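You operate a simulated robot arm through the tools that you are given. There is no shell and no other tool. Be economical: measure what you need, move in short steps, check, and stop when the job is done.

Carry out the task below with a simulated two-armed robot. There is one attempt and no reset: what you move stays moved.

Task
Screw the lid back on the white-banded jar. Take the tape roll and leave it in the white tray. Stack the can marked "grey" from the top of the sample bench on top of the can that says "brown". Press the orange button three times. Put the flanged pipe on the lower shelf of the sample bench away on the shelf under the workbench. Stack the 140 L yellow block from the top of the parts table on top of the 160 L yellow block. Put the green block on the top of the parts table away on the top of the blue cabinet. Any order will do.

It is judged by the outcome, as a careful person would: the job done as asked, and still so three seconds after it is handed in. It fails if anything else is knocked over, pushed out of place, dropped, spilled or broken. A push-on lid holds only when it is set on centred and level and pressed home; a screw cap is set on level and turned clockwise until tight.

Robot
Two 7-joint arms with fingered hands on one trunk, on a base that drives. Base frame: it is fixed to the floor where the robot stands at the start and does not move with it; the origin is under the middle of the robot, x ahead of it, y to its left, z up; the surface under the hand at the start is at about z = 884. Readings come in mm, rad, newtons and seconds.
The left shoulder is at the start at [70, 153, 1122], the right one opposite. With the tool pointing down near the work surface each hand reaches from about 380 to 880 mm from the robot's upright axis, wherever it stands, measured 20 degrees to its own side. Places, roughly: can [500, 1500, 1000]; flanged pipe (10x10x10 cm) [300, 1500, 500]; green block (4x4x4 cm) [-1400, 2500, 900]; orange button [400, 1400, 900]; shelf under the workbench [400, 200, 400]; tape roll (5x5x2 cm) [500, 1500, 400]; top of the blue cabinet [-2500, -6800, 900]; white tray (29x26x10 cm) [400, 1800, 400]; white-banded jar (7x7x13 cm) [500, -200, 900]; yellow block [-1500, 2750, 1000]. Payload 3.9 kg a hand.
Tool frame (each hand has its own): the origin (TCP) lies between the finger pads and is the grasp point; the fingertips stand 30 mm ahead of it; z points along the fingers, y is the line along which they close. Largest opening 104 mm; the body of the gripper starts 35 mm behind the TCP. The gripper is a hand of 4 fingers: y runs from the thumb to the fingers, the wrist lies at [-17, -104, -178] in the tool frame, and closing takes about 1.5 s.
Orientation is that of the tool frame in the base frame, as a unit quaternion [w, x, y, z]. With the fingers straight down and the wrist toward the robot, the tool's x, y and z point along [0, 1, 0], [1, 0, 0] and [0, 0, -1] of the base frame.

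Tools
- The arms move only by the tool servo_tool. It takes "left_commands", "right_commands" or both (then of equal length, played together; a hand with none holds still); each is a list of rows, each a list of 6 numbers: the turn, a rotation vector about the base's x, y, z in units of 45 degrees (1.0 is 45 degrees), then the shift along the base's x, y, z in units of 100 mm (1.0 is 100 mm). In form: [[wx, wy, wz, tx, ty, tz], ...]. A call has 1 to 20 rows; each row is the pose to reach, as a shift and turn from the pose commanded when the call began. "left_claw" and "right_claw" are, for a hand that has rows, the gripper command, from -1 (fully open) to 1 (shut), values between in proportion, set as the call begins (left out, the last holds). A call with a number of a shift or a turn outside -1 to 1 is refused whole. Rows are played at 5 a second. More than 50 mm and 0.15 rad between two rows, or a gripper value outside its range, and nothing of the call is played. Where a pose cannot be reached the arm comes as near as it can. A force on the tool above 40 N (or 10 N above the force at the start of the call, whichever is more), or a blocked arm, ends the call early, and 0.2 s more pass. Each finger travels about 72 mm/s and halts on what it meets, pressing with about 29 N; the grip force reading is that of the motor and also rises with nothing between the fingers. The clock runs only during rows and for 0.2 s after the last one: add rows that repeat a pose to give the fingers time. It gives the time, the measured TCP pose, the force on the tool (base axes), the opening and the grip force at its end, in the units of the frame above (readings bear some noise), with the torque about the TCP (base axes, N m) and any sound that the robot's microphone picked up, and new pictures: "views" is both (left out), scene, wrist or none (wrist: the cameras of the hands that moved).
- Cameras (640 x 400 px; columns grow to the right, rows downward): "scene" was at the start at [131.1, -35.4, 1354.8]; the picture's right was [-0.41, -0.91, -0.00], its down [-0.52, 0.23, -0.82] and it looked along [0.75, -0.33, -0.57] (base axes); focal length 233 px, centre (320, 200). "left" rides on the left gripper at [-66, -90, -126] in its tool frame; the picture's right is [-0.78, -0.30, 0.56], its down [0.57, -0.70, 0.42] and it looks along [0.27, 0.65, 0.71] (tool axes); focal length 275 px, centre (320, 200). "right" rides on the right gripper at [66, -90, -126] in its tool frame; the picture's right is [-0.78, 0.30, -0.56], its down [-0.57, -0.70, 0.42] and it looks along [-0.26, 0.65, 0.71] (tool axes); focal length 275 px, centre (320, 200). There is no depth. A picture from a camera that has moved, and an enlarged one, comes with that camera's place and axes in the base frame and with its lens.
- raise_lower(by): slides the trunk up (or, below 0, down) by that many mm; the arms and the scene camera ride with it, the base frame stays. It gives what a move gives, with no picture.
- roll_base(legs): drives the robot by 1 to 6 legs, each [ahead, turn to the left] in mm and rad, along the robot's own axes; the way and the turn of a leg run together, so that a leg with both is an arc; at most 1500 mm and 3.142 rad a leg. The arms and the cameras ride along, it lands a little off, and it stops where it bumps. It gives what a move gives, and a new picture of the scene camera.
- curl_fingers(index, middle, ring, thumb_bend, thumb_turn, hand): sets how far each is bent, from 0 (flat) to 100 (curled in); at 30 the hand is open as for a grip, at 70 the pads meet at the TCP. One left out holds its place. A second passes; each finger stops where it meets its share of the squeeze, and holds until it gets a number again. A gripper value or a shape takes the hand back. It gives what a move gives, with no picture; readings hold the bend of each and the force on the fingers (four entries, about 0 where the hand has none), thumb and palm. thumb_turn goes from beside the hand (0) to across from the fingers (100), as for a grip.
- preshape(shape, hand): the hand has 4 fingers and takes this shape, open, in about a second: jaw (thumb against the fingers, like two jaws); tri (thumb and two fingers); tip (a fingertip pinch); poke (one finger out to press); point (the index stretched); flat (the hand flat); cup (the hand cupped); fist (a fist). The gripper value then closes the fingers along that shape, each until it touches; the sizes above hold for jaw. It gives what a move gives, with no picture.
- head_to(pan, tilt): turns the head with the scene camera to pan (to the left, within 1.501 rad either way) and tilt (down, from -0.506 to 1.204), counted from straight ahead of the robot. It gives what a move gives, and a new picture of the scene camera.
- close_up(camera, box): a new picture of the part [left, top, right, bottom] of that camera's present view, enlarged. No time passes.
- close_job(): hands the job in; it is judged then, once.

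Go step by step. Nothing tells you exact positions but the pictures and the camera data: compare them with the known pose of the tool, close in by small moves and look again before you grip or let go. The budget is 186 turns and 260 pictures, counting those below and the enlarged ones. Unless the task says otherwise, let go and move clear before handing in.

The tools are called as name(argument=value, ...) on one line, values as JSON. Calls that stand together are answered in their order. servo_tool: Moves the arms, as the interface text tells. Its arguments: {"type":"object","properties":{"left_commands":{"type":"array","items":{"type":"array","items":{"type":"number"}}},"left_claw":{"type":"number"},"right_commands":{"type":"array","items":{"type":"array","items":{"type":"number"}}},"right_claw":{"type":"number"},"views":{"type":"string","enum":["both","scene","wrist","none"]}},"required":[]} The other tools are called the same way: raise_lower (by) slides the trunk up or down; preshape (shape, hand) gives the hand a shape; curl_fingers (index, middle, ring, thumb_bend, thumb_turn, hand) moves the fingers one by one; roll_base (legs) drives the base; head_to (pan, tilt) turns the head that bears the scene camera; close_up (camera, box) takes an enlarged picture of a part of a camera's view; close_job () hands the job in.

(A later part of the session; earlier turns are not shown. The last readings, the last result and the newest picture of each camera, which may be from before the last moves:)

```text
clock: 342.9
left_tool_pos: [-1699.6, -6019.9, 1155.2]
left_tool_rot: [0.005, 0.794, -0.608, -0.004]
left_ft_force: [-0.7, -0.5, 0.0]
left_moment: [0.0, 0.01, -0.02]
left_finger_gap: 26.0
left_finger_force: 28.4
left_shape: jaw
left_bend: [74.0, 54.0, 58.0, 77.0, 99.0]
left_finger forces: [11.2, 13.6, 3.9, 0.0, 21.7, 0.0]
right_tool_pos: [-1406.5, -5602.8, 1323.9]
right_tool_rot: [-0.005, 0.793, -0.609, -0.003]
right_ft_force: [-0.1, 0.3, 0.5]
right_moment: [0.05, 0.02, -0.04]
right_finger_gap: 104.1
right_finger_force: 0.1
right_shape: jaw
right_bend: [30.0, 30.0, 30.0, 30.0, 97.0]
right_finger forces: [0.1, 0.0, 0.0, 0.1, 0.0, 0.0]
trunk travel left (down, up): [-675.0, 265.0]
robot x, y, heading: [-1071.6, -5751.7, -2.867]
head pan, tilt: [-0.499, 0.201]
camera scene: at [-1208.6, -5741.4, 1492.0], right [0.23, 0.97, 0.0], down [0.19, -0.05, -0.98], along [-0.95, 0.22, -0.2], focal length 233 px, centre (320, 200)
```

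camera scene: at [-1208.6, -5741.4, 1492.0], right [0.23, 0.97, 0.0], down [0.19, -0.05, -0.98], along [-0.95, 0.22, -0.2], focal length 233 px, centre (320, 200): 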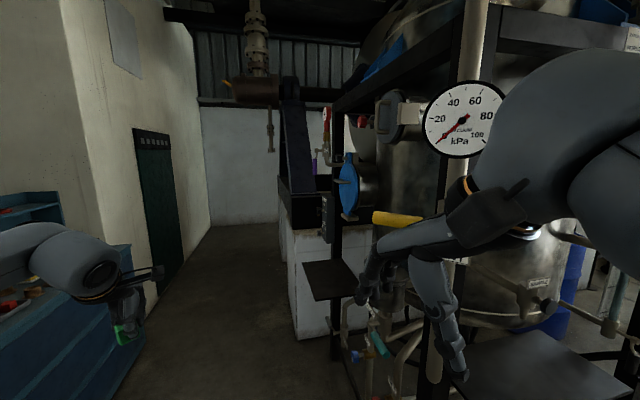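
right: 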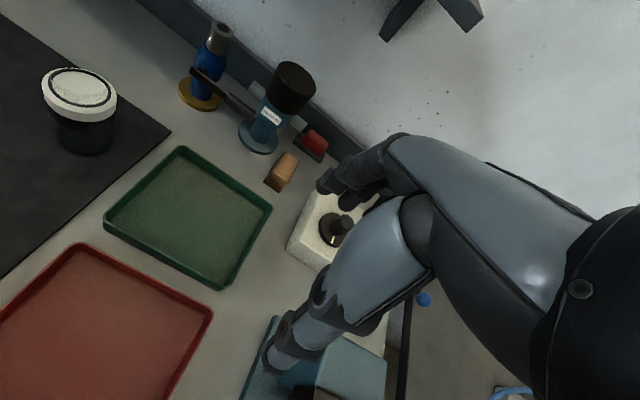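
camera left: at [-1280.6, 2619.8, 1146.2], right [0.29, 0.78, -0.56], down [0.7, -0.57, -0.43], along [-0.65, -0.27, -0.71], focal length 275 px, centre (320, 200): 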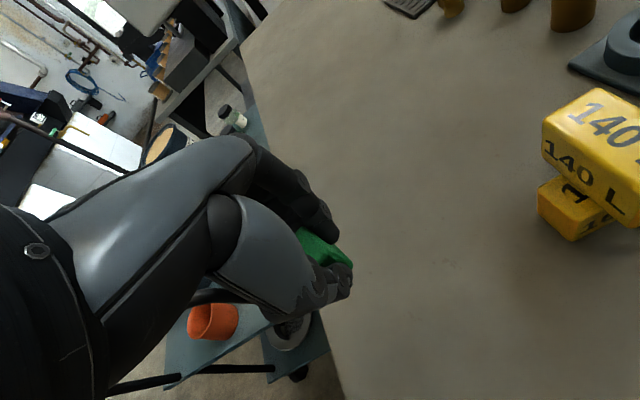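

The tank's pipework juts out; I need to pass further south. I'll back up and take a line that keeps both arms clear of the tank and the pump's pipe.

roll_base(legs=[[-450, 0], [0, 0.287], [640, 0], [0, -0.56]])

head_to(pan=0.0, tilt=0.35)

```text
clock: 351.2
left_tool_pos: [-1851.1, -6068.3, 1155.3]
left_tool_rot: [0.004, 0.709, -0.705, -0.004]
left_ft_force: [0.1, 0.4, 0.0]
left_moment: [0.0, 0.01, 0.01]
left_finger_gap: 25.9
left_finger_force: 28.7
left_shape: jaw
left_bend: [74.0, 54.0, 58.0, 77.0, 99.0]
left_finger forces: [11.2, 13.4, 3.9, 0.0, 21.2, 0.0]
right_tool_pos: [-1460.6, -5739.2, 1323.4]
right_tool_rot: [-0.006, 0.708, -0.706, -0.002]
right_ft_force: [-0.4, -0.9, 0.0]
right_moment: [0.01, -0.02, -0.02]
right_finger_gap: 104.1
right_finger_force: 0.1
right_shape: jaw
right_bend: [30.0, 30.0, 30.0, 30.0, 97.0]
right_finger forces: [0.0, 0.1, 0.0, 0.0, 0.0, 0.0]
trunk travel left (down, up): [-675.0, 265.0]
robot x, y, heading: [-1173.2, -5968.5, -3.135]
head pan, tilt: [-0.499, 0.201]
camera scene: at [-1304.4, -5923.5, 1492.0], right [0.47, 0.88, 0.0], down [0.18, -0.09, -0.98], along [-0.87, 0.46, -0.2], focal length 233 px, centre (320, 200)
```

scene: 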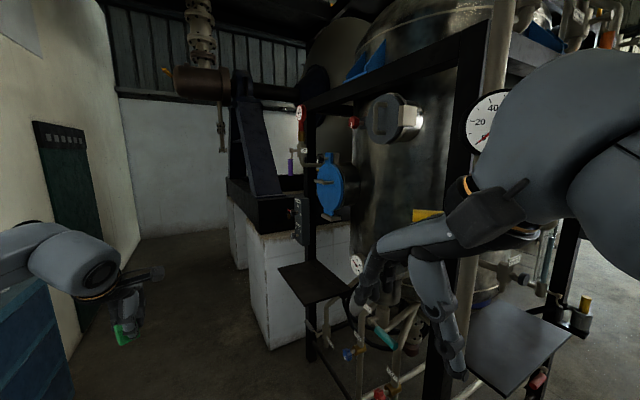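

```text
clock: 352.1
left_tool_pos: [-1850.7, -6068.1, 1154.9]
left_tool_rot: [0.004, 0.709, -0.705, -0.004]
left_ft_force: [-0.2, -0.4, -0.7]
left_moment: [0.0, 0.0, 0.01]
left_finger_gap: 26.0
left_finger_force: 28.8
left_shape: jaw
left_bend: [74.0, 54.0, 58.0, 77.0, 99.0]
left_finger forces: [11.2, 13.4, 3.9, 0.0, 21.2, 0.0]
right_tool_pos: [-1461.1, -5738.3, 1323.1]
right_tool_rot: [-0.006, 0.709, -0.705, -0.002]
right_ft_force: [0.6, -0.2, 0.4]
right_moment: [0.02, 0.01, 0.02]
right_finger_gap: 103.9
right_finger_force: 0.2
right_shape: jaw
right_bend: [30.0, 30.0, 30.0, 30.0, 97.0]
right_finger forces: [0.1, 0.0, 0.1, 0.1, 0.0, 0.0]
trunk travel left (down, up): [-675.0, 265.0]
robot x, y, heading: [-1170.4, -5967.0, -3.125]
head pan, tilt: [0.0, 0.351]
camera scene: at [-1315.0, -5967.7, 1478.1], right [-0.01, 1.0, 0.0], down [0.34, 0.0, -0.94], along [-0.94, -0.01, -0.34], focal length 233 px, centre (320, 200)
```

scene: 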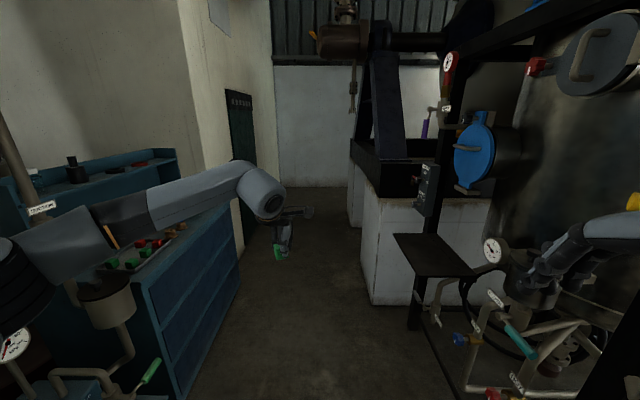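

The lane past the cabinet is clear at this line. I'll drive on, then turn to face the cabinet's right half.

roll_base(legs=[[800, 0], [700, 0]])

roll_base(legs=[[0, 1.556]])

head_to(pan=0.1, tilt=0.55)

```text
clock: 354.4
left_tool_pos: [-2169.2, -6071.0, 1158.7]
left_tool_rot: [-0.005, -0.706, 0.709, 0.006]
left_ft_force: [-0.5, 0.7, -0.8]
left_moment: [-0.03, 0.04, 0.0]
left_finger_gap: 26.3
left_finger_force: 29.1
left_shape: jaw
left_bend: [74.0, 54.0, 58.0, 77.0, 99.0]
left_finger forces: [11.2, 13.5, 4.0, 0.0, 21.5, 0.0]
right_tool_pos: [-1773.1, -5742.1, 1325.3]
right_tool_rot: [-0.002, -0.704, 0.711, 0.005]
right_ft_force: [0.4, 1.0, -0.4]
right_moment: [0.0, -0.01, 0.0]
right_finger_gap: 104.1
right_finger_force: 0.0
right_shape: jaw
right_bend: [30.0, 30.0, 30.0, 30.0, 97.0]
right_finger forces: [0.0, 0.0, 0.1, 0.0, 0.0, 0.0]
trunk travel left (down, up): [-675.0, 265.0]
robot x, y, heading: [-1496.1, -5971.5, 3.129]
head pan, tilt: [0.0, 0.351]
stopped in leg 1: the robot was blocked; the commanded pose is now the measured one
camera scene: at [-1630.0, -5974.2, 1478.6], right [0.01, 1.0, 0.0], down [0.34, 0.0, -0.94], along [-0.94, 0.01, -0.34], focal length 233 px, centre (320, 200)
```

scene: 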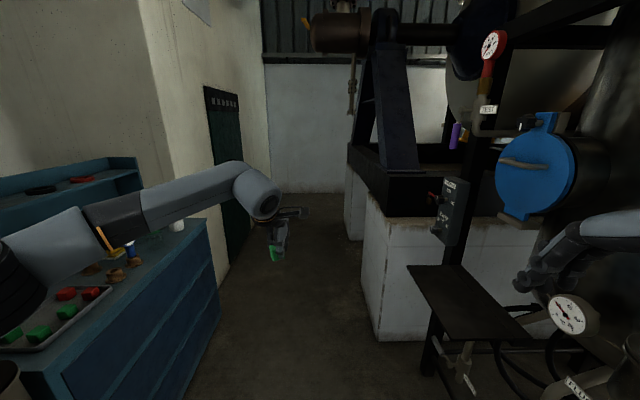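

```text
clock: 355.3
left_tool_pos: [-2163.4, -6084.4, 1158.5]
left_tool_rot: [0.006, 0.713, -0.701, -0.007]
left_ft_force: [0.2, 0.1, -0.6]
left_moment: [-0.04, -0.03, 0.0]
left_finger_gap: 26.0
left_finger_force: 28.3
left_shape: jaw
left_bend: [74.0, 54.0, 58.0, 77.0, 99.0]
left_finger forces: [11.2, 13.4, 4.0, 0.1, 21.5, 0.1]
right_tool_pos: [-1775.6, -5747.1, 1326.9]
right_tool_rot: [0.003, 0.709, -0.706, -0.002]
right_ft_force: [-0.7, 0.8, -0.7]
right_moment: [0.0, -0.01, -0.01]
right_finger_gap: 104.2
right_finger_force: 0.0
right_shape: jaw
right_bend: [30.0, 30.0, 30.0, 30.0, 97.0]
right_finger forces: [0.1, 0.0, 0.0, 0.1, 0.0, 0.0]
trunk travel left (down, up): [-675.0, 265.0]
robot x, y, heading: [-1494.4, -5969.9, 3.123]
head pan, tilt: [0.0, 0.351]
stopped in leg 1: the robot was blocked; the commanded pose is now the measured one
camera scene: at [-1627.6, -5974.2, 1479.2], right [0.01, 1.0, 0.0], down [0.34, 0.0, -0.94], along [-0.94, 0.01, -0.34], focal length 233 px, centre (320, 200)
```

scene: 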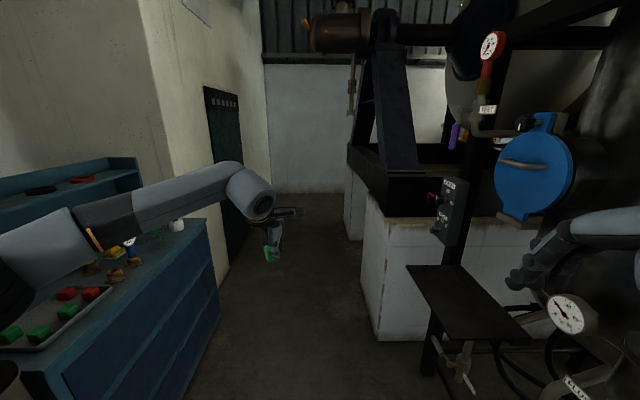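

```text
clock: 356.0
left_tool_pos: [-2163.9, -6085.4, 1161.4]
left_tool_rot: [0.007, 0.714, -0.7, -0.007]
left_ft_force: [0.2, -0.3, 0.5]
left_moment: [0.01, 0.02, 0.02]
left_finger_gap: 26.2
left_finger_force: 29.0
left_shape: jaw
left_bend: [74.0, 54.0, 58.0, 77.0, 99.0]
left_finger forces: [11.1, 13.4, 4.1, 0.0, 21.6, 0.1]
right_tool_pos: [-1774.2, -5747.3, 1328.1]
right_tool_rot: [0.003, 0.71, -0.704, -0.004]
right_ft_force: [0.0, -0.4, 0.4]
right_moment: [0.01, -0.02, 0.0]
right_finger_gap: 104.0
right_finger_force: 0.1
right_shape: jaw
right_bend: [30.0, 30.0, 30.0, 30.0, 97.0]
right_finger forces: [0.1, 0.1, 0.0, 0.0, 0.1, 0.1]
trunk travel left (down, up): [-675.0, 265.0]
robot x, y, heading: [-1493.5, -5970.4, 3.135]
head pan, tilt: [0.099, 0.55]
camera scene: at [-1621.8, -5983.3, 1461.3], right [-0.09, 1.0, 0.0], down [0.51, 0.05, -0.86], along [-0.85, -0.07, -0.51], focal length 233 px, centre (320, 200)
```

scene: 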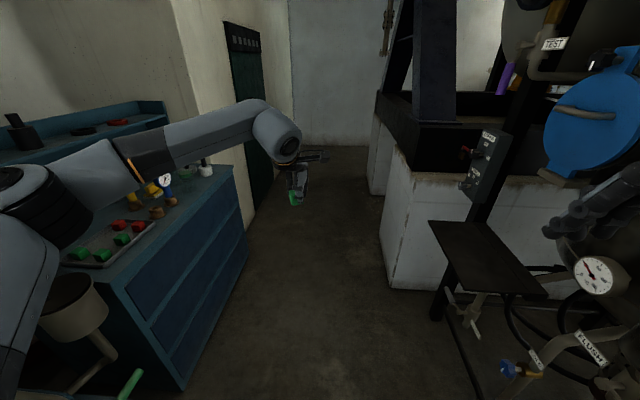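

The left elbow is meeting the pump's vertical pipe. I'll back up and pass about 80 mm further from it.

roll_base(legs=[[-400, 0], [0, -0.12], [640, 0], [0, 0.12]])

```text
clock: 361.6
left_tool_pos: [-2167.9, -5806.1, 1055.4]
left_tool_rot: [0.059, -0.506, 0.86, 0.014]
left_ft_force: [1.6, 4.1, 3.5]
left_moment: [-0.32, 0.11, 0.05]
left_finger_gap: 26.0
left_finger_force: 29.3
left_shape: jaw
left_bend: [74.0, 53.0, 58.0, 77.0, 99.0]
left_finger forces: [11.6, 13.8, 4.5, 0.1, 22.7, 0.1]
right_tool_pos: [-1906.8, -5582.0, 1245.5]
right_tool_rot: [0.067, -0.684, 0.726, 0.002]
right_ft_force: [2.0, 3.5, 1.4]
right_moment: [-0.3, 0.12, 0.04]
right_finger_gap: 104.0
right_finger_force: 0.0
right_shape: jaw
right_bend: [30.0, 30.0, 30.0, 30.0, 97.0]
right_finger forces: [0.0, 0.0, 0.0, 0.1, 0.0, 0.0]
trunk travel left (down, up): [-675.0, 265.0]
robot x, y, heading: [-1614.7, -5901.6, 2.909]
head pan, tilt: [0.099, 0.55]
stopped in leg 3: the robot was blocked; the commanded pose is now the measured one
camera scene: at [-1568.7, -5905.7, 1488.5], right [0.13, 0.99, 0.0], down [0.41, -0.05, -0.91], along [-0.9, 0.12, -0.41], focal length 233 px, centre (320, 200)
```

scene: 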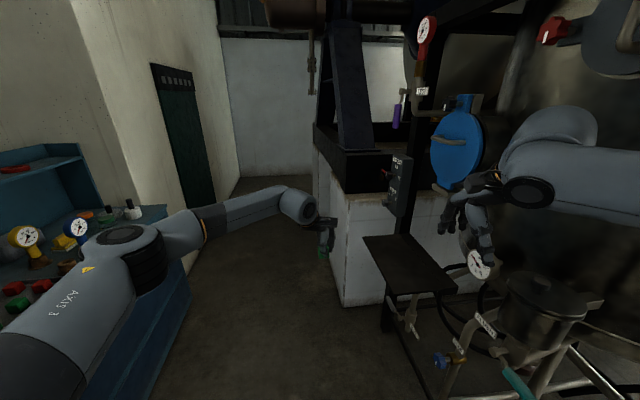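

The arm was pushed against the pole and the body strained. I'll back off at once and check.

roll_base(legs=[[-300, 0]])

```text
clock: 362.4
left_tool_pos: [-2459.9, -5820.6, 856.0]
left_tool_rot: [0.077, -0.55, 0.827, -0.087]
left_ft_force: [-5.7, -4.3, -3.4]
left_moment: [0.28, -0.28, -0.05]
left_finger_gap: 25.9
left_finger_force: 28.7
left_shape: jaw
left_bend: [74.0, 53.0, 58.0, 77.0, 99.0]
left_finger forces: [10.2, 13.4, 4.7, 0.0, 21.6, 0.0]
right_tool_pos: [-2200.8, -5503.3, 1152.1]
right_tool_rot: [0.112, -0.632, 0.764, -0.06]
right_ft_force: [-2.1, 2.5, 2.3]
right_moment: [-0.11, -0.11, -0.07]
right_finger_gap: 104.1
right_finger_force: 0.0
right_shape: jaw
right_bend: [30.0, 30.0, 30.0, 30.0, 97.0]
right_finger forces: [0.0, 0.0, 0.0, 0.0, 0.0, 0.0]
trunk travel left (down, up): [-675.0, 265.0]
robot x, y, heading: [-1628.6, -5900.9, 2.905]
head pan, tilt: [0.099, 0.55]
stopped in leg 1: the robot was blocked; the commanded pose is now the measured one
camera scene: at [-1963.9, -5829.7, 1447.7], right [0.14, 0.99, -0.01], down [0.63, -0.1, -0.77], along [-0.76, 0.1, -0.64], focal length 233 px, centre (320, 200)
```

scene: 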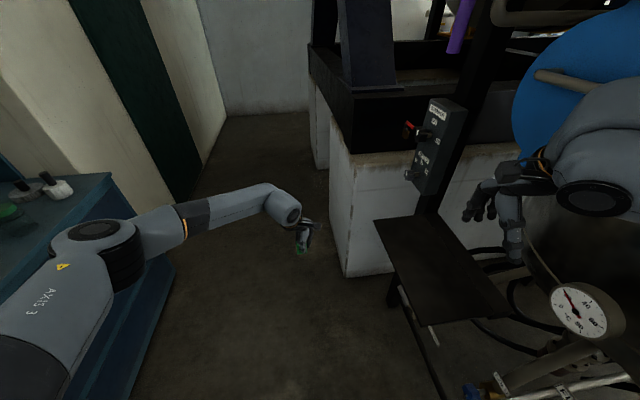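

The body is rocking. I'll hold still and let it settle before doing anything else.

servo_tool(left_commands=[[0, 0, 0, 0, 0, 0], [0, 0, 0, 0, 0, 0], [0, 0, 0, 0, 0, 0], [0, 0, 0, 0, 0, 0], [0, 0, 0, 0, 0, 0]], views="scene")

```text
clock: 362.7
left_tool_pos: [-2462.8, -5899.9, 916.2]
left_tool_rot: [-0.03, -0.578, 0.811, -0.083]
left_ft_force: [0.6, 1.4, -2.1]
left_moment: [-0.11, 0.05, 0.04]
left_finger_gap: 25.9
left_finger_force: 28.5
left_shape: jaw
left_bend: [74.0, 53.0, 58.0, 77.0, 99.0]
left_finger forces: [10.8, 14.0, 4.4, 0.0, 22.3, 0.0]
right_tool_pos: [-2131.3, -5540.5, 1282.7]
right_tool_rot: [0.028, -0.606, 0.793, 0.063]
right_ft_force: [-0.5, -0.1, 1.2]
right_moment: [0.09, -0.08, -0.03]
right_finger_gap: 104.1
right_finger_force: 0.0
right_shape: jaw
right_bend: [30.0, 30.0, 30.0, 30.0, 97.0]
right_finger forces: [0.0, 0.0, 0.0, 0.1, 0.0, 0.1]
trunk travel left (down, up): [-675.0, 265.0]
robot x, y, heading: [-1632.7, -5900.3, 2.936]
head pan, tilt: [0.099, 0.55]
stopped in row 1 (left hand): the arm was blocked; the commanded pose is now the measured one
camera scene: at [-1923.8, -5853.6, 1455.9], right [0.1, 0.99, -0.01], down [0.61, -0.07, -0.79], along [-0.79, 0.08, -0.61], focal length 233 px, centre (320, 200)
```

scene: 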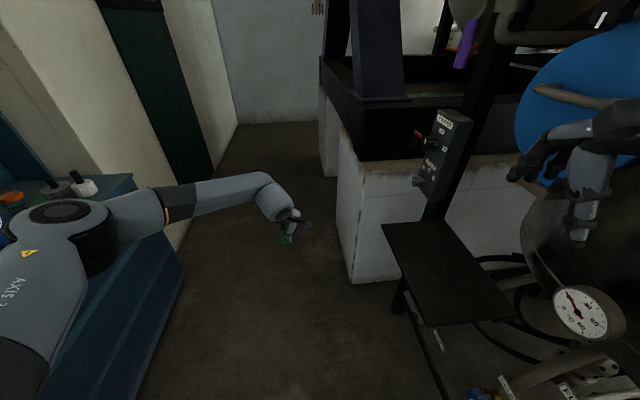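

Still settling. I'll let time pass using only the head.

head_to(pan=0.6, tilt=0.5)

head_to(pan=0.9, tilt=0.6)

```text
clock: 363.6
left_tool_pos: [-2370.3, -5882.3, 939.6]
left_tool_rot: [0.015, -0.583, 0.812, -0.038]
left_ft_force: [0.8, -0.8, -0.1]
left_moment: [-0.01, 0.02, 0.02]
left_finger_gap: 25.5
left_finger_force: 28.7
left_shape: jaw
left_bend: [74.0, 53.0, 58.0, 77.0, 99.0]
left_finger forces: [10.4, 13.8, 4.4, 0.0, 21.9, 0.0]
right_tool_pos: [-2058.6, -5549.5, 1236.9]
right_tool_rot: [0.065, -0.634, 0.77, 0.033]
right_ft_force: [-0.6, 0.6, 1.2]
right_moment: [-0.02, -0.02, 0.02]
right_finger_gap: 104.2
right_finger_force: 0.1
right_shape: jaw
right_bend: [30.0, 30.0, 30.0, 30.0, 97.0]
right_finger forces: [0.0, 0.1, 0.0, 0.1, 0.0, 0.1]
trunk travel left (down, up): [-675.0, 265.0]
robot x, y, heading: [-1635.2, -5900.9, 2.95]
head pan, tilt: [0.6, 0.499]
camera scene: at [-1815.2, -5915.4, 1463.5], right [-0.4, 0.92, -0.02], down [0.47, 0.18, -0.86], along [-0.79, -0.35, -0.5], focal length 233 px, centre (320, 200)
```

scene: 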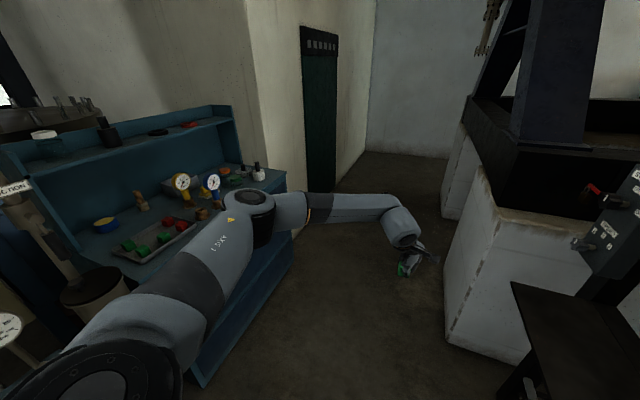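

```text
clock: 364.4
left_tool_pos: [-2351.1, -5855.8, 936.8]
left_tool_rot: [0.022, -0.552, 0.832, -0.042]
left_ft_force: [0.1, -0.2, 0.1]
left_moment: [-0.04, 0.0, 0.0]
left_finger_gap: 25.8
left_finger_force: 28.7
left_shape: jaw
left_bend: [74.0, 53.0, 58.0, 77.0, 99.0]
left_finger forces: [10.2, 13.9, 4.4, 0.0, 22.0, 0.0]
right_tool_pos: [-2062.4, -5545.2, 1234.6]
right_tool_rot: [0.065, -0.632, 0.772, 0.03]
right_ft_force: [0.2, -0.6, -0.1]
right_moment: [-0.02, 0.03, -0.02]
right_finger_gap: 103.9
right_finger_force: 0.0
right_shape: jaw
right_bend: [30.0, 30.0, 30.0, 30.0, 97.0]
right_finger forces: [0.0, 0.0, 0.1, 0.1, 0.0, 0.0]
trunk travel left (down, up): [-675.0, 265.0]
robot x, y, heading: [-1634.4, -5901.7, 2.944]
head pan, tilt: [0.901, 0.6]
camera scene: at [-1791.1, -5937.0, 1455.3], right [-0.65, 0.76, -0.02], down [0.45, 0.36, -0.81], along [-0.61, -0.54, -0.58], focal length 233 px, centre (320, 200)
```

scene: 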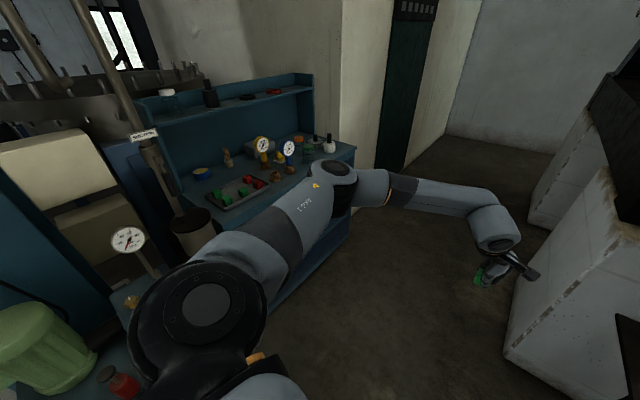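

The robot has settled and everything on the cabinet looks upright. I'll enlarge the cabinet top to choose a free spot.

close_up(camera="scene", box=[160, 90, 380, 240])

```text
2.67 times, centred on (270, 165) of scene
camera zoom: at [-1791.1, -5937.0, 1455.3], right [-0.65, 0.76, -0.02], down [0.45, 0.36, -0.81], along [-0.61, -0.54, -0.58], focal length 622 px, centre (453, 293)
```

zoom: 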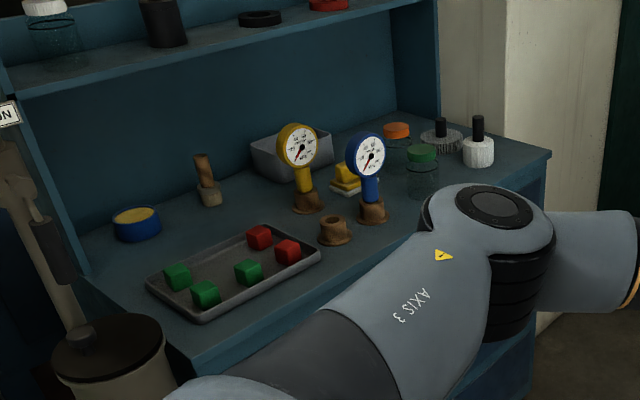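

A free strip lies along the cabinet's right front, around [-2700, -6670]. First I'll check the right side, since the right arm may be what keeps catching.

head_to(pan=-0.9, tilt=0.3)

```text
clock: 366.2
left_tool_pos: [-2352.7, -5856.0, 936.9]
left_tool_rot: [0.02, -0.554, 0.831, -0.043]
left_ft_force: [-0.6, -0.8, -1.3]
left_moment: [0.0, -0.02, -0.01]
left_finger_gap: 26.1
left_finger_force: 29.1
left_shape: jaw
left_bend: [74.0, 53.0, 58.0, 77.0, 99.0]
left_finger forces: [10.2, 13.9, 4.4, 0.0, 21.9, 0.0]
right_tool_pos: [-2063.3, -5544.6, 1236.7]
right_tool_rot: [0.064, -0.631, 0.772, 0.031]
right_ft_force: [-0.2, -0.4, -0.6]
right_moment: [0.0, -0.04, -0.01]
right_finger_gap: 104.0
right_finger_force: 0.1
right_shape: jaw
right_bend: [30.0, 30.0, 30.0, 30.0, 97.0]
right_finger forces: [0.1, 0.1, 0.1, 0.1, 0.0, 0.1]
trunk travel left (down, up): [-675.0, 265.0]
robot x, y, heading: [-1630.3, -5900.0, 2.944]
head pan, tilt: [-0.901, 0.3]
camera scene: at [-1765.2, -5796.7, 1482.6], right [0.89, 0.46, 0.02], down [0.16, -0.27, -0.95], along [-0.43, 0.85, -0.31], focal length 233 px, centre (320, 200)
```

scene: 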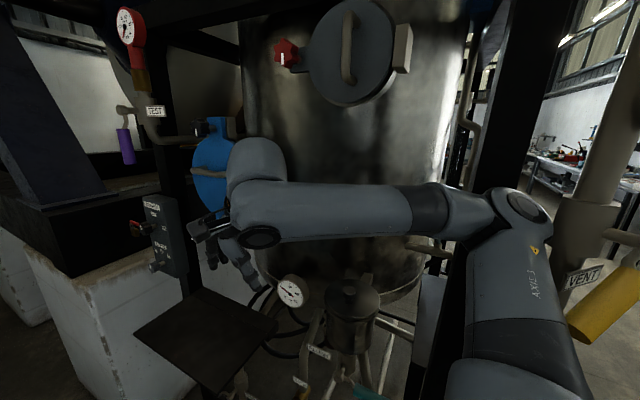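

The right elbow is threaded between the tank's post and the vent pipe; the way out is forward and away from the tank. I'll turn left 0.3 rad and creep forward.

roll_base(legs=[[0, 0.3]])

```text
clock: 367.0
left_tool_pos: [-2333.0, -5891.7, 955.0]
left_tool_rot: [0.017, -0.563, 0.826, -0.023]
left_ft_force: [1.5, 0.2, -0.6]
left_moment: [-0.04, 0.07, 0.03]
left_finger_gap: 25.5
left_finger_force: 28.9
left_shape: jaw
left_bend: [74.0, 53.0, 58.0, 77.0, 99.0]
left_finger forces: [10.0, 13.5, 4.6, 0.0, 22.0, 0.0]
right_tool_pos: [-2042.0, -5582.7, 1251.3]
right_tool_rot: [0.065, -0.639, 0.764, 0.051]
right_ft_force: [1.7, 0.5, -0.8]
right_moment: [-0.03, 0.12, 0.01]
right_finger_gap: 104.0
right_finger_force: 0.0
right_shape: jaw
right_bend: [30.0, 30.0, 30.0, 30.0, 97.0]
right_finger forces: [0.0, 0.0, 0.0, 0.1, 0.0, 0.0]
trunk travel left (down, up): [-675.0, 265.0]
robot x, y, heading: [-1635.2, -5900.7, 2.971]
head pan, tilt: [-0.901, 0.3]
stopped in leg 1: the robot was blocked; the commanded pose is now the measured one
camera scene: at [-1788.5, -5827.3, 1486.1], right [0.88, 0.48, 0.04], down [0.18, -0.25, -0.95], along [-0.44, 0.84, -0.3], focal length 233 px, centre (320, 200)
```

scene: 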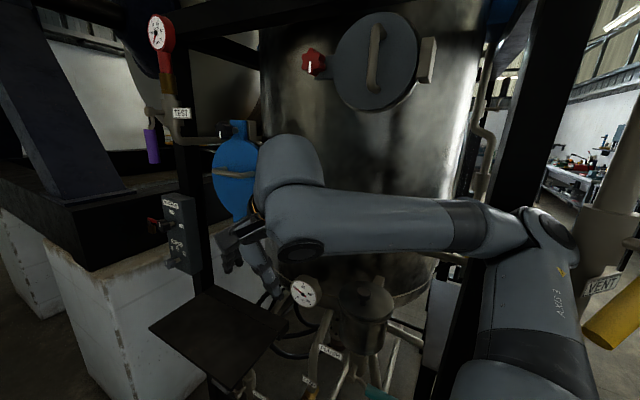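

Turning left is blocked too, so something on the left side must be touching. Looking there.

head_to(pan=1.45, tilt=0.5)

```text
clock: 369.1
left_tool_pos: [-2359.7, -5912.2, 957.9]
left_tool_rot: [-0.002, -0.584, 0.812, -0.025]
left_ft_force: [-0.4, -0.1, -0.4]
left_moment: [0.0, 0.02, 0.02]
left_finger_gap: 26.1
left_finger_force: 29.1
left_shape: jaw
left_bend: [74.0, 53.0, 58.0, 77.0, 99.0]
left_finger forces: [9.9, 13.5, 4.6, 0.1, 21.9, 0.1]
right_tool_pos: [-2037.6, -5583.7, 1248.6]
right_tool_rot: [0.07, -0.641, 0.762, 0.058]
right_ft_force: [-0.5, 0.4, 0.0]
right_moment: [0.0, -0.03, 0.01]
right_finger_gap: 104.0
right_finger_force: 0.1
right_shape: jaw
right_bend: [30.0, 30.0, 30.0, 30.0, 97.0]
right_finger forces: [0.0, 0.1, 0.0, 0.0, 0.1, 0.0]
trunk travel left (down, up): [-675.0, 265.0]
robot x, y, heading: [-1633.4, -5899.2, 2.963]
head pan, tilt: [1.45, 0.499]
camera scene: at [-1786.6, -5997.0, 1465.9], right [-0.96, 0.29, -0.05], down [0.19, 0.47, -0.86], along [-0.23, -0.83, -0.5], focal length 233 px, centre (320, 200)
```

scene: 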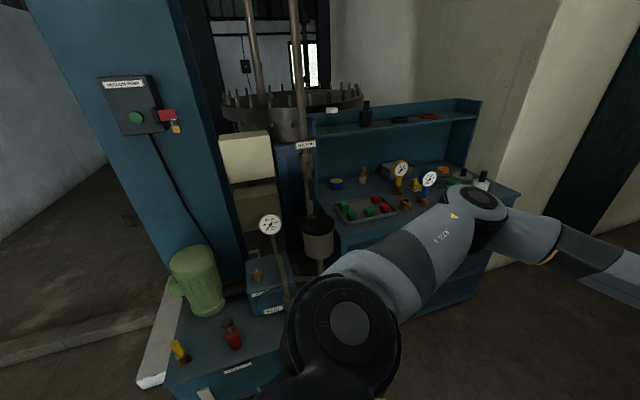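

The body is being held by the snagged right elbow. I'll extend the right hand forward and inward, which straightens that arm and draws its elbow in.

servo_tool(right_commands=[[0, 0, 0, -0.2, -0.15, 0], [0, 0, 0, -0.4, -0.3, 0], [0, 0, 0, -0.6, -0.45, 0], [0, 0, 0, -0.8, -0.6, 0], [0, 0, 0, -1.0, -0.75, 0], [0, 0, 0, -1.0, -0.75, 0]], views="none")

head_to(pan=-1.0, tilt=0.35)

```text
clock: 369.5
left_tool_pos: [-2342.0, -5927.1, 985.4]
left_tool_rot: [-0.034, -0.609, 0.792, -0.008]
left_ft_force: [1.0, 0.4, 0.1]
left_moment: [-0.09, 0.03, 0.0]
left_finger_gap: 25.7
left_finger_force: 29.2
left_shape: jaw
left_bend: [74.0, 53.0, 58.0, 77.0, 99.0]
left_finger forces: [10.4, 13.6, 4.7, 0.0, 22.3, 0.0]
right_tool_pos: [-2010.9, -5569.1, 1277.5]
right_tool_rot: [0.046, -0.622, 0.779, 0.067]
right_ft_force: [2.0, 1.5, 0.8]
right_moment: [-0.1, 0.11, 0.06]
right_finger_gap: 103.8
right_finger_force: 0.1
right_shape: jaw
right_bend: [30.0, 30.0, 30.0, 30.0, 97.0]
right_finger forces: [0.1, 0.0, 0.0, 0.0, 0.0, 0.1]
trunk travel left (down, up): [-675.0, 265.0]
robot x, y, heading: [-1635.6, -5899.9, 2.976]
head pan, tilt: [1.45, 0.499]
stopped in row 1 (left hand): the arm was blocked; the commanded pose is now the measured one
```

```text
clock: 371.7
left_tool_pos: [-2353.0, -5926.0, 982.3]
left_tool_rot: [-0.033, -0.617, 0.786, -0.013]
left_ft_force: [-1.2, 0.2, -0.1]
left_moment: [0.01, 0.04, 0.03]
left_finger_gap: 25.6
left_finger_force: 29.0
left_shape: jaw
left_bend: [74.0, 53.0, 58.0, 77.0, 99.0]
left_finger forces: [10.4, 13.6, 4.8, 0.0, 22.2, 0.1]
right_tool_pos: [-2013.3, -5553.9, 1275.8]
right_tool_rot: [0.03, -0.615, 0.786, 0.055]
right_ft_force: [0.5, 0.2, 0.0]
right_moment: [0.0, 0.01, 0.0]
right_finger_gap: 103.9
right_finger_force: 0.1
right_shape: jaw
right_bend: [30.0, 30.0, 30.0, 30.0, 97.0]
right_finger forces: [0.0, 0.1, 0.1, 0.0, 0.1, 0.1]
trunk travel left (down, up): [-675.0, 265.0]
robot x, y, heading: [-1635.0, -5900.1, 2.964]
head pan, tilt: [-1.0, 0.351]
camera scene: at [-1795.4, -5799.0, 1479.0], right [0.92, 0.39, 0.05], down [0.18, -0.32, -0.93], along [-0.35, 0.86, -0.37], focal length 233 px, centre (320, 200)
```

scene: 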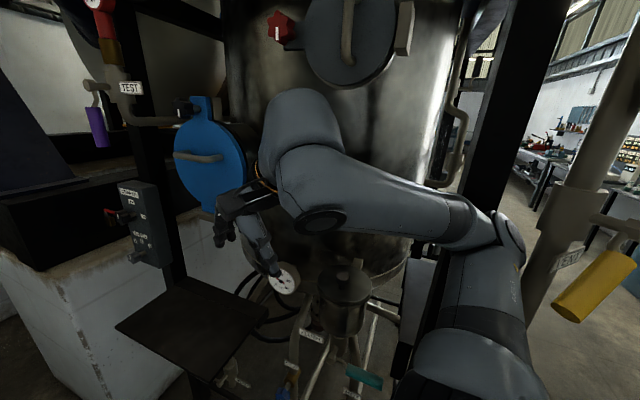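

The body leans forward as if pressed from behind by the vent pipe, so moving forward should relieve it. I'll try a short forward leg.

roll_base(legs=[[100, 0.0]])

```text
clock: 372.4
left_tool_pos: [-2412.4, -6003.3, 1068.1]
left_tool_rot: [0.146, 0.713, -0.685, -0.031]
left_ft_force: [0.2, -1.0, -1.1]
left_moment: [0.06, 0.01, -0.03]
left_finger_gap: 25.6
left_finger_force: 29.4
left_shape: jaw
left_bend: [74.0, 54.0, 59.0, 78.0, 99.0]
left_finger forces: [10.2, 13.7, 4.6, 0.1, 21.9, 0.1]
right_tool_pos: [-1963.6, -5516.6, 1328.8]
right_tool_rot: [-0.063, -0.552, 0.831, 0.022]
right_ft_force: [-2.8, -1.6, 0.0]
right_moment: [0.07, -0.15, 0.02]
right_finger_gap: 104.1
right_finger_force: 0.1
right_shape: jaw
right_bend: [30.0, 30.0, 30.0, 30.0, 97.0]
right_finger forces: [0.0, 0.0, 0.0, 0.1, 0.0, 0.0]
trunk travel left (down, up): [-675.0, 265.0]
robot x, y, heading: [-1642.2, -5900.5, 2.975]
head pan, tilt: [-1.0, 0.351]
stopped in leg 1: the robot was blocked; the commanded pose is now the measured one
camera scene: at [-1869.3, -5788.2, 1478.0], right [0.92, 0.39, 0.08], down [0.23, -0.33, -0.92], along [-0.33, 0.86, -0.39], focal length 233 px, centre (320, 200)
```

scene: 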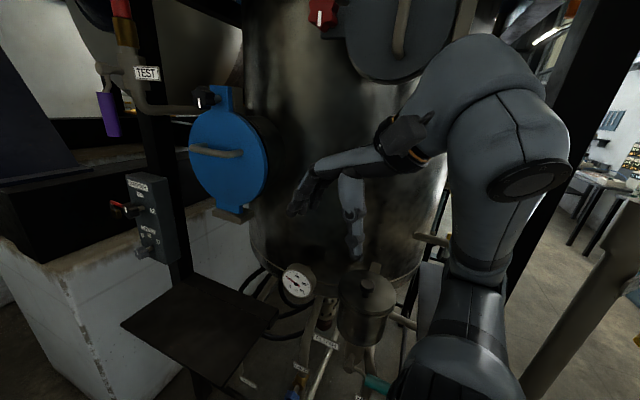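

The right arm is free now, but the base itself doesn't move. I'll look straight down around the base.

head_to(pan=0.4, tilt=1.2)

head_to(pan=-0.6, tilt=1.2)

```text
clock: 374.0
left_tool_pos: [-2407.0, -5992.5, 1065.4]
left_tool_rot: [0.138, 0.707, -0.692, -0.032]
left_ft_force: [-1.2, -0.7, -1.7]
left_moment: [0.05, -0.07, -0.03]
left_finger_gap: 25.8
left_finger_force: 29.0
left_shape: jaw
left_bend: [75.0, 54.0, 59.0, 78.0, 99.0]
left_finger forces: [9.7, 13.5, 4.3, 0.0, 21.3, 0.0]
right_tool_pos: [-1941.5, -5528.7, 1352.7]
right_tool_rot: [-0.068, -0.577, 0.809, 0.086]
right_ft_force: [-2.7, -3.1, -0.1]
right_moment: [0.2, -0.14, -0.04]
right_finger_gap: 103.7
right_finger_force: 0.0
right_shape: jaw
right_bend: [30.0, 30.0, 30.0, 30.0, 97.0]
right_finger forces: [0.0, 0.0, 0.0, 0.0, 0.0, 0.0]
trunk travel left (down, up): [-675.0, 265.0]
robot x, y, heading: [-1642.3, -5904.2, 2.966]
head pan, tilt: [0.4, 1.201]
camera scene: at [-1873.3, -5887.1, 1410.3], right [-0.21, 0.98, -0.03], down [0.94, 0.2, -0.28], along [-0.27, -0.09, -0.96], focal length 233 px, centre (320, 200)
```

scene: 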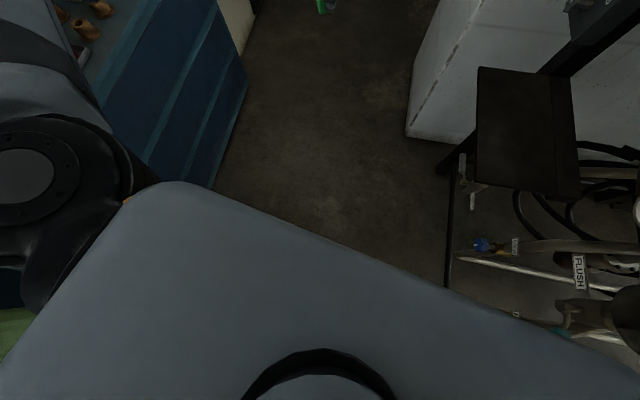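

```text
clock: 375.2
left_tool_pos: [-2403.2, -6002.4, 1049.2]
left_tool_rot: [0.116, 0.706, -0.698, -0.03]
left_ft_force: [-3.0, -7.3, -1.6]
left_moment: [0.49, -0.17, -0.23]
left_finger_gap: 25.6
left_finger_force: 29.1
left_shape: jaw
left_bend: [75.0, 54.0, 59.0, 78.0, 99.0]
left_finger forces: [9.4, 13.5, 4.5, 0.1, 21.3, 0.0]
right_tool_pos: [-1952.1, -5538.8, 1344.4]
right_tool_rot: [-0.02, -0.581, 0.809, 0.083]
right_ft_force: [-3.7, -15.1, 4.9]
right_moment: [0.97, -0.18, 0.06]
right_finger_gap: 103.9
right_finger_force: 0.0
right_shape: jaw
right_bend: [30.0, 30.0, 30.0, 30.0, 97.0]
right_finger forces: [0.0, 0.1, 0.0, 0.0, 0.0, 0.0]
trunk travel left (down, up): [-675.0, 265.0]
robot x, y, heading: [-1646.4, -5904.2, 2.974]
head pan, tilt: [-0.6, 1.201]
camera scene: at [-1860.7, -5849.0, 1410.9], right [0.69, 0.72, 0.06], down [0.7, -0.65, -0.3], along [-0.17, 0.25, -0.95], focal length 233 px, centre (320, 200)
```

scene: 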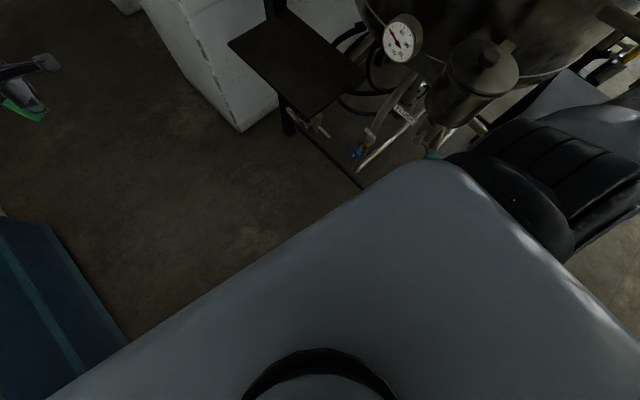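

Looking right-rear, toward the vent pipe and the right upper arm.

head_to(pan=-1.5, tilt=0.6)

```text
clock: 376.4
left_tool_pos: [-2426.6, -5991.4, 1058.6]
left_tool_rot: [0.138, 0.71, -0.69, -0.024]
left_ft_force: [0.2, -1.0, -1.2]
left_moment: [0.06, 0.02, -0.02]
left_finger_gap: 25.8
left_finger_force: 28.8
left_shape: jaw
left_bend: [75.0, 54.0, 59.0, 78.0, 99.0]
left_finger forces: [9.3, 13.4, 4.4, 0.0, 21.2, 0.1]
right_tool_pos: [-1968.8, -5505.6, 1325.6]
right_tool_rot: [-0.036, -0.54, 0.84, 0.029]
right_ft_force: [-4.0, 8.8, -5.2]
right_moment: [-0.71, -0.26, 0.14]
right_finger_gap: 103.8
right_finger_force: 0.1
right_shape: jaw
right_bend: [30.0, 30.0, 30.0, 30.0, 97.0]
right_finger forces: [0.0, 0.0, 0.0, 0.2, 0.0, 0.0]
trunk travel left (down, up): [-675.0, 265.0]
robot x, y, heading: [-1640.0, -5905.7, 2.968]
head pan, tilt: [-1.499, 0.6]
camera scene: at [-1839.0, -5783.0, 1459.6], right [0.99, -0.1, 0.11], down [0.03, -0.58, -0.82], along [0.14, 0.81, -0.57], focal length 233 px, centre (320, 200)
```

scene: 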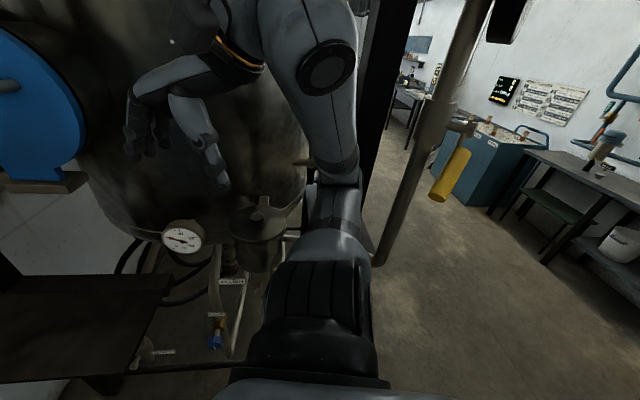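

The right upper arm is hooked beside the vent pipe's end. I'll move the right hand away from the tank (south) in small steps to draw the arm in.

servo_tool(right_commands=[[0, 0, 0, 0, -0.1, 0], [0, 0, 0, 0, -0.2, 0], [0, 0, 0, 0, -0.35, 0], [0, 0, 0, 0, -0.5, 0], [0, 0, 0, 0, -0.7, 0], [0, 0, 0, 0, -0.9, 0]], views="scene")

```text
clock: 376.8
left_tool_pos: [-2356.1, -6044.7, 1141.7]
left_tool_rot: [0.18, 0.767, -0.609, -0.09]
left_ft_force: [-2.2, -1.7, -0.4]
left_moment: [0.09, -0.13, -0.06]
left_finger_gap: 25.3
left_finger_force: 29.3
left_shape: jaw
left_bend: [75.0, 54.0, 59.0, 78.0, 99.0]
left_finger forces: [10.1, 13.6, 4.6, 0.0, 21.6, 0.0]
right_tool_pos: [-1883.8, -5541.9, 1355.6]
right_tool_rot: [-0.181, -0.568, 0.802, 0.043]
right_ft_force: [1.7, 4.4, -1.8]
right_moment: [-0.25, 0.16, 0.16]
right_finger_gap: 104.3
right_finger_force: 0.1
right_shape: jaw
right_bend: [30.0, 30.0, 30.0, 30.0, 97.0]
right_finger forces: [0.0, 0.0, 0.0, 0.0, 0.1, 0.1]
right hand out of reach, approached as far as the arm can: row 1
trunk travel left (down, up): [-675.0, 265.0]
robot x, y, heading: [-1642.8, -5904.7, 2.97]
head pan, tilt: [-1.499, 0.6]
stopped in row 1 (left hand): the arm was blocked; the commanded pose is now the measured one
camera scene: at [-1774.0, -5793.7, 1459.5], right [0.99, -0.1, 0.06], down [0.0, -0.57, -0.82], along [0.12, 0.82, -0.57], focal length 233 px, centre (320, 200)
```

scene: 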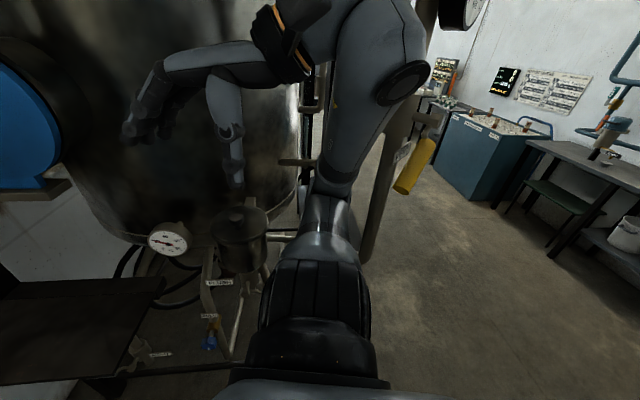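

I'll lower the trunk so the right arm drops below the end of the vent pipe.

raise_lower(by=-350)

head_to(pan=-1.3, tilt=0.5)

```text
clock: 377.1
left_tool_pos: [-2320.6, -6070.4, 1158.1]
left_tool_rot: [0.195, 0.772, -0.597, -0.096]
left_ft_force: [-0.3, 1.3, -1.1]
left_moment: [-0.05, -0.03, 0.02]
left_finger_gap: 25.2
left_finger_force: 28.8
left_shape: jaw
left_bend: [75.0, 54.0, 59.0, 78.0, 99.0]
left_finger forces: [10.1, 13.7, 4.7, 0.0, 21.7, 0.0]
right_tool_pos: [-1833.9, -5553.9, 1368.5]
right_tool_rot: [-0.167, -0.592, 0.785, 0.08]
right_ft_force: [1.7, 0.1, 0.1]
right_moment: [-0.03, 0.02, -0.04]
right_finger_gap: 103.9
right_finger_force: 0.0
right_shape: jaw
right_bend: [30.0, 30.0, 30.0, 30.0, 97.0]
right_finger forces: [0.0, 0.1, 0.0, 0.0, 0.0, 0.0]
trunk travel left (down, up): [-674.0, 266.0]
robot x, y, heading: [-1642.7, -5904.1, 3.027]
head pan, tilt: [-1.499, 0.6]
stopped: the arm was blocked; the commanded pose is now the measured one
```

```text
clock: 377.8
left_tool_pos: [-2340.1, -6054.9, 1150.1]
left_tool_rot: [0.189, 0.766, -0.607, -0.093]
left_ft_force: [-0.8, 1.7, -1.7]
left_moment: [-0.07, -0.05, 0.04]
left_finger_gap: 25.4
left_finger_force: 29.2
left_shape: jaw
left_bend: [75.0, 54.0, 59.0, 78.0, 99.0]
left_finger forces: [10.0, 13.5, 4.7, 0.1, 21.3, 0.1]
right_tool_pos: [-1841.9, -5548.1, 1369.0]
right_tool_rot: [-0.162, -0.578, 0.796, 0.079]
right_ft_force: [-0.5, -0.1, 0.1]
right_moment: [-0.02, -0.07, 0.0]
right_finger_gap: 103.8
right_finger_force: 0.1
right_shape: jaw
right_bend: [30.0, 30.0, 30.0, 30.0, 97.0]
right_finger forces: [0.0, 0.0, 0.1, 0.0, 0.0, 0.0]
trunk travel left (down, up): [-674.0, 266.0]
robot x, y, heading: [-1642.0, -5905.0, 2.996]
head pan, tilt: [-1.3, 0.499]
camera scene: at [-1815.3, -5785.4, 1464.2], right [0.99, 0.13, 0.08], down [0.13, -0.49, -0.86], along [-0.07, 0.86, -0.5], focal length 233 px, centre (320, 200)
```

scene: 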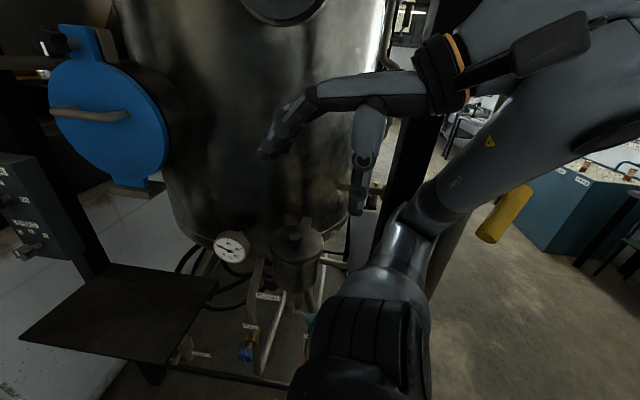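

The right elbow now appears on the free side of the pipe. I'll try a small left turn.

roll_base(legs=[[0, 0.15]])

```text
clock: 378.6
left_tool_pos: [-2284.3, -6081.0, 1238.3]
left_tool_rot: [0.194, 0.817, -0.514, -0.174]
left_ft_force: [-0.6, -0.6, -0.1]
left_moment: [-0.02, -0.06, 0.06]
left_finger_gap: 24.8
left_finger_force: 28.2
left_shape: jaw
left_bend: [75.0, 54.0, 59.0, 78.0, 99.0]
left_finger forces: [10.7, 13.9, 4.9, 0.0, 21.6, 0.0]
right_tool_pos: [-1792.7, -5565.1, 1399.2]
right_tool_rot: [-0.272, -0.612, 0.742, -0.008]
right_ft_force: [0.0, 0.8, 0.8]
right_moment: [-0.01, -0.08, 0.03]
right_finger_gap: 103.8
right_finger_force: 0.0
right_shape: jaw
right_bend: [30.0, 30.0, 30.0, 30.0, 97.0]
right_finger forces: [0.0, 0.0, 0.0, 0.1, 0.1, 0.0]
trunk travel left (down, up): [-674.0, 266.0]
robot x, y, heading: [-1643.7, -5904.3, 3.006]
head pan, tilt: [-1.3, 0.499]
stopped in leg 1: the robot was blocked; the commanded pose is now the measured one
camera scene: at [-1864.9, -5780.7, 1464.0], right [0.99, 0.13, 0.11], down [0.16, -0.49, -0.86], along [-0.06, 0.86, -0.5], focal length 233 px, centre (320, 200)
```

scene: 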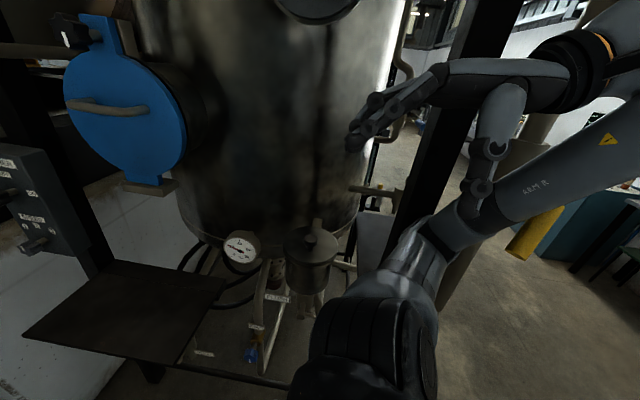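

The right arm now seems wholly on the near side of the pipe. I'll try backing out a short way.

roll_base(legs=[[-200, 0]])

```text
clock: 379.3
left_tool_pos: [-2193.4, -6107.3, 1357.5]
left_tool_rot: [0.198, 0.787, -0.462, -0.358]
left_ft_force: [3.5, -3.0, 0.9]
left_moment: [0.1, -0.01, -0.18]
left_finger_gap: 25.7
left_finger_force: 28.8
left_shape: jaw
left_bend: [75.0, 53.0, 59.0, 79.0, 99.0]
left_finger forces: [9.7, 14.3, 4.9, 0.0, 21.2, 0.0]
right_tool_pos: [-1767.9, -5595.1, 1427.7]
right_tool_rot: [-0.332, -0.607, 0.698, -0.183]
right_ft_force: [-0.5, -0.1, 0.7]
right_moment: [0.03, 0.02, -0.03]
right_finger_gap: 103.8
right_finger_force: 0.0
right_shape: jaw
right_bend: [30.0, 30.0, 30.0, 30.0, 97.0]
right_finger forces: [0.0, 0.1, 0.0, 0.0, 0.0, 0.0]
trunk travel left (down, up): [-674.0, 266.0]
robot x, y, heading: [-1642.6, -5903.9, 3.024]
head pan, tilt: [-1.3, 0.499]
stopped in leg 1: the robot was blocked; the commanded pose is now the measured one
camera scene: at [-1885.1, -5819.8, 1465.6], right [0.98, 0.16, 0.12], down [0.18, -0.46, -0.87], along [-0.08, 0.87, -0.48], focal length 233 px, centre (320, 200)
```

scene: 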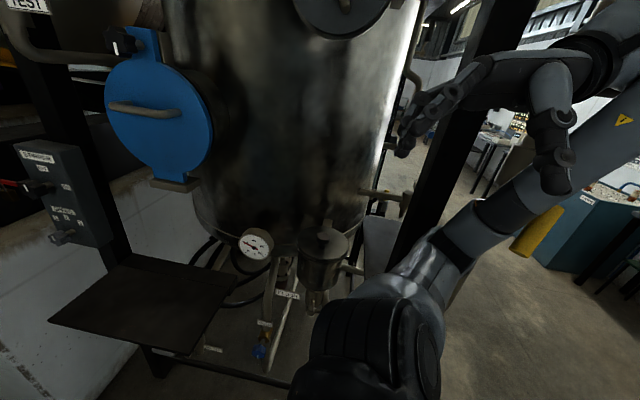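

The pipe seems to press the right upper arm from behind, tipping the base so it cannot roll. I'll swing the right hand forward to pull that arm off the pipe.

servo_tool(right_commands=[[0, 0, 0, -0.4, -0.1, 0], [0, 0, 0, -0.8, -0.2, 0], [0, 0, 0, -1.0, -0.4, 0], [0, 0, 0, -1.0, -0.6, 0]], left_commands=[[0, 0, 0, 0, 0, 0], [0, 0, 0, 0, 0, 0], [0, 0, 0, 0, 0, 0], [0, 0, 0, 0, 0, 0]], views="none")

servo_tool(right_commands=[[0, 0, 0, -0.4, -0.1, 0], [0, 0, 0, -0.8, -0.2, 0], [0, 0, 0, -1.0, -0.4, 0], [0, 0, 0, -1.0, -0.6, 0]], left_commands=[[0, 0, 0, 0, 0, 0], [0, 0, 0, 0, 0, 0], [0, 0, 0, 0, 0, 0], [0, 0, 0, 0, 0, 0]], views="none")

```text
clock: 379.6
left_tool_pos: [-2161.6, -6106.0, 1331.3]
left_tool_rot: [0.153, 0.8, -0.468, -0.344]
left_ft_force: [-2.7, -3.2, -1.5]
left_moment: [0.14, -0.02, -0.21]
left_finger_gap: 25.5
left_finger_force: 29.6
left_shape: jaw
left_bend: [75.0, 53.0, 60.0, 79.0, 99.0]
left_finger forces: [9.3, 14.0, 4.6, 0.1, 20.6, 0.0]
right_tool_pos: [-1766.0, -5604.2, 1450.5]
right_tool_rot: [-0.357, -0.569, 0.698, -0.248]
right_ft_force: [1.8, 1.6, 2.9]
right_moment: [0.07, -0.01, -0.03]
right_finger_gap: 104.2
right_finger_force: 0.1
right_shape: jaw
right_bend: [30.0, 30.0, 30.0, 30.0, 97.0]
right_finger forces: [0.0, 0.1, 0.0, 0.0, 0.0, 0.0]
trunk travel left (down, up): [-674.0, 266.0]
robot x, y, heading: [-1640.7, -5903.8, 3.037]
head pan, tilt: [-1.3, 0.499]
stopped in row 1 (left hand): the arm was blocked; the commanded pose is now the measured one
```

```text
clock: 379.9
left_tool_pos: [-2058.8, -6086.4, 1381.2]
left_tool_rot: [0.188, 0.72, -0.504, -0.439]
left_ft_force: [3.2, 1.8, -0.1]
left_moment: [-0.04, -0.03, 0.09]
left_finger_gap: 25.8
left_finger_force: 28.4
left_shape: jaw
left_bend: [75.0, 53.0, 59.0, 78.0, 100.0]
left_finger forces: [11.7, 14.5, 5.1, 0.1, 20.9, 0.1]
right_tool_pos: [-1762.9, -5612.7, 1456.3]
right_tool_rot: [-0.369, -0.546, 0.689, -0.303]
right_ft_force: [0.4, -0.2, -0.4]
right_moment: [-0.01, 0.01, -0.03]
right_finger_gap: 103.9
right_finger_force: 0.0
right_shape: jaw
right_bend: [30.0, 30.0, 30.0, 30.0, 97.0]
right_finger forces: [0.0, 0.0, 0.0, 0.2, 0.1, 0.0]
trunk travel left (down, up): [-674.0, 266.0]
robot x, y, heading: [-1648.9, -5906.0, 3.087]
head pan, tilt: [-1.3, 0.499]
stopped in row 1 (left hand): the arm was blocked; the commanded pose is now the measured one
```

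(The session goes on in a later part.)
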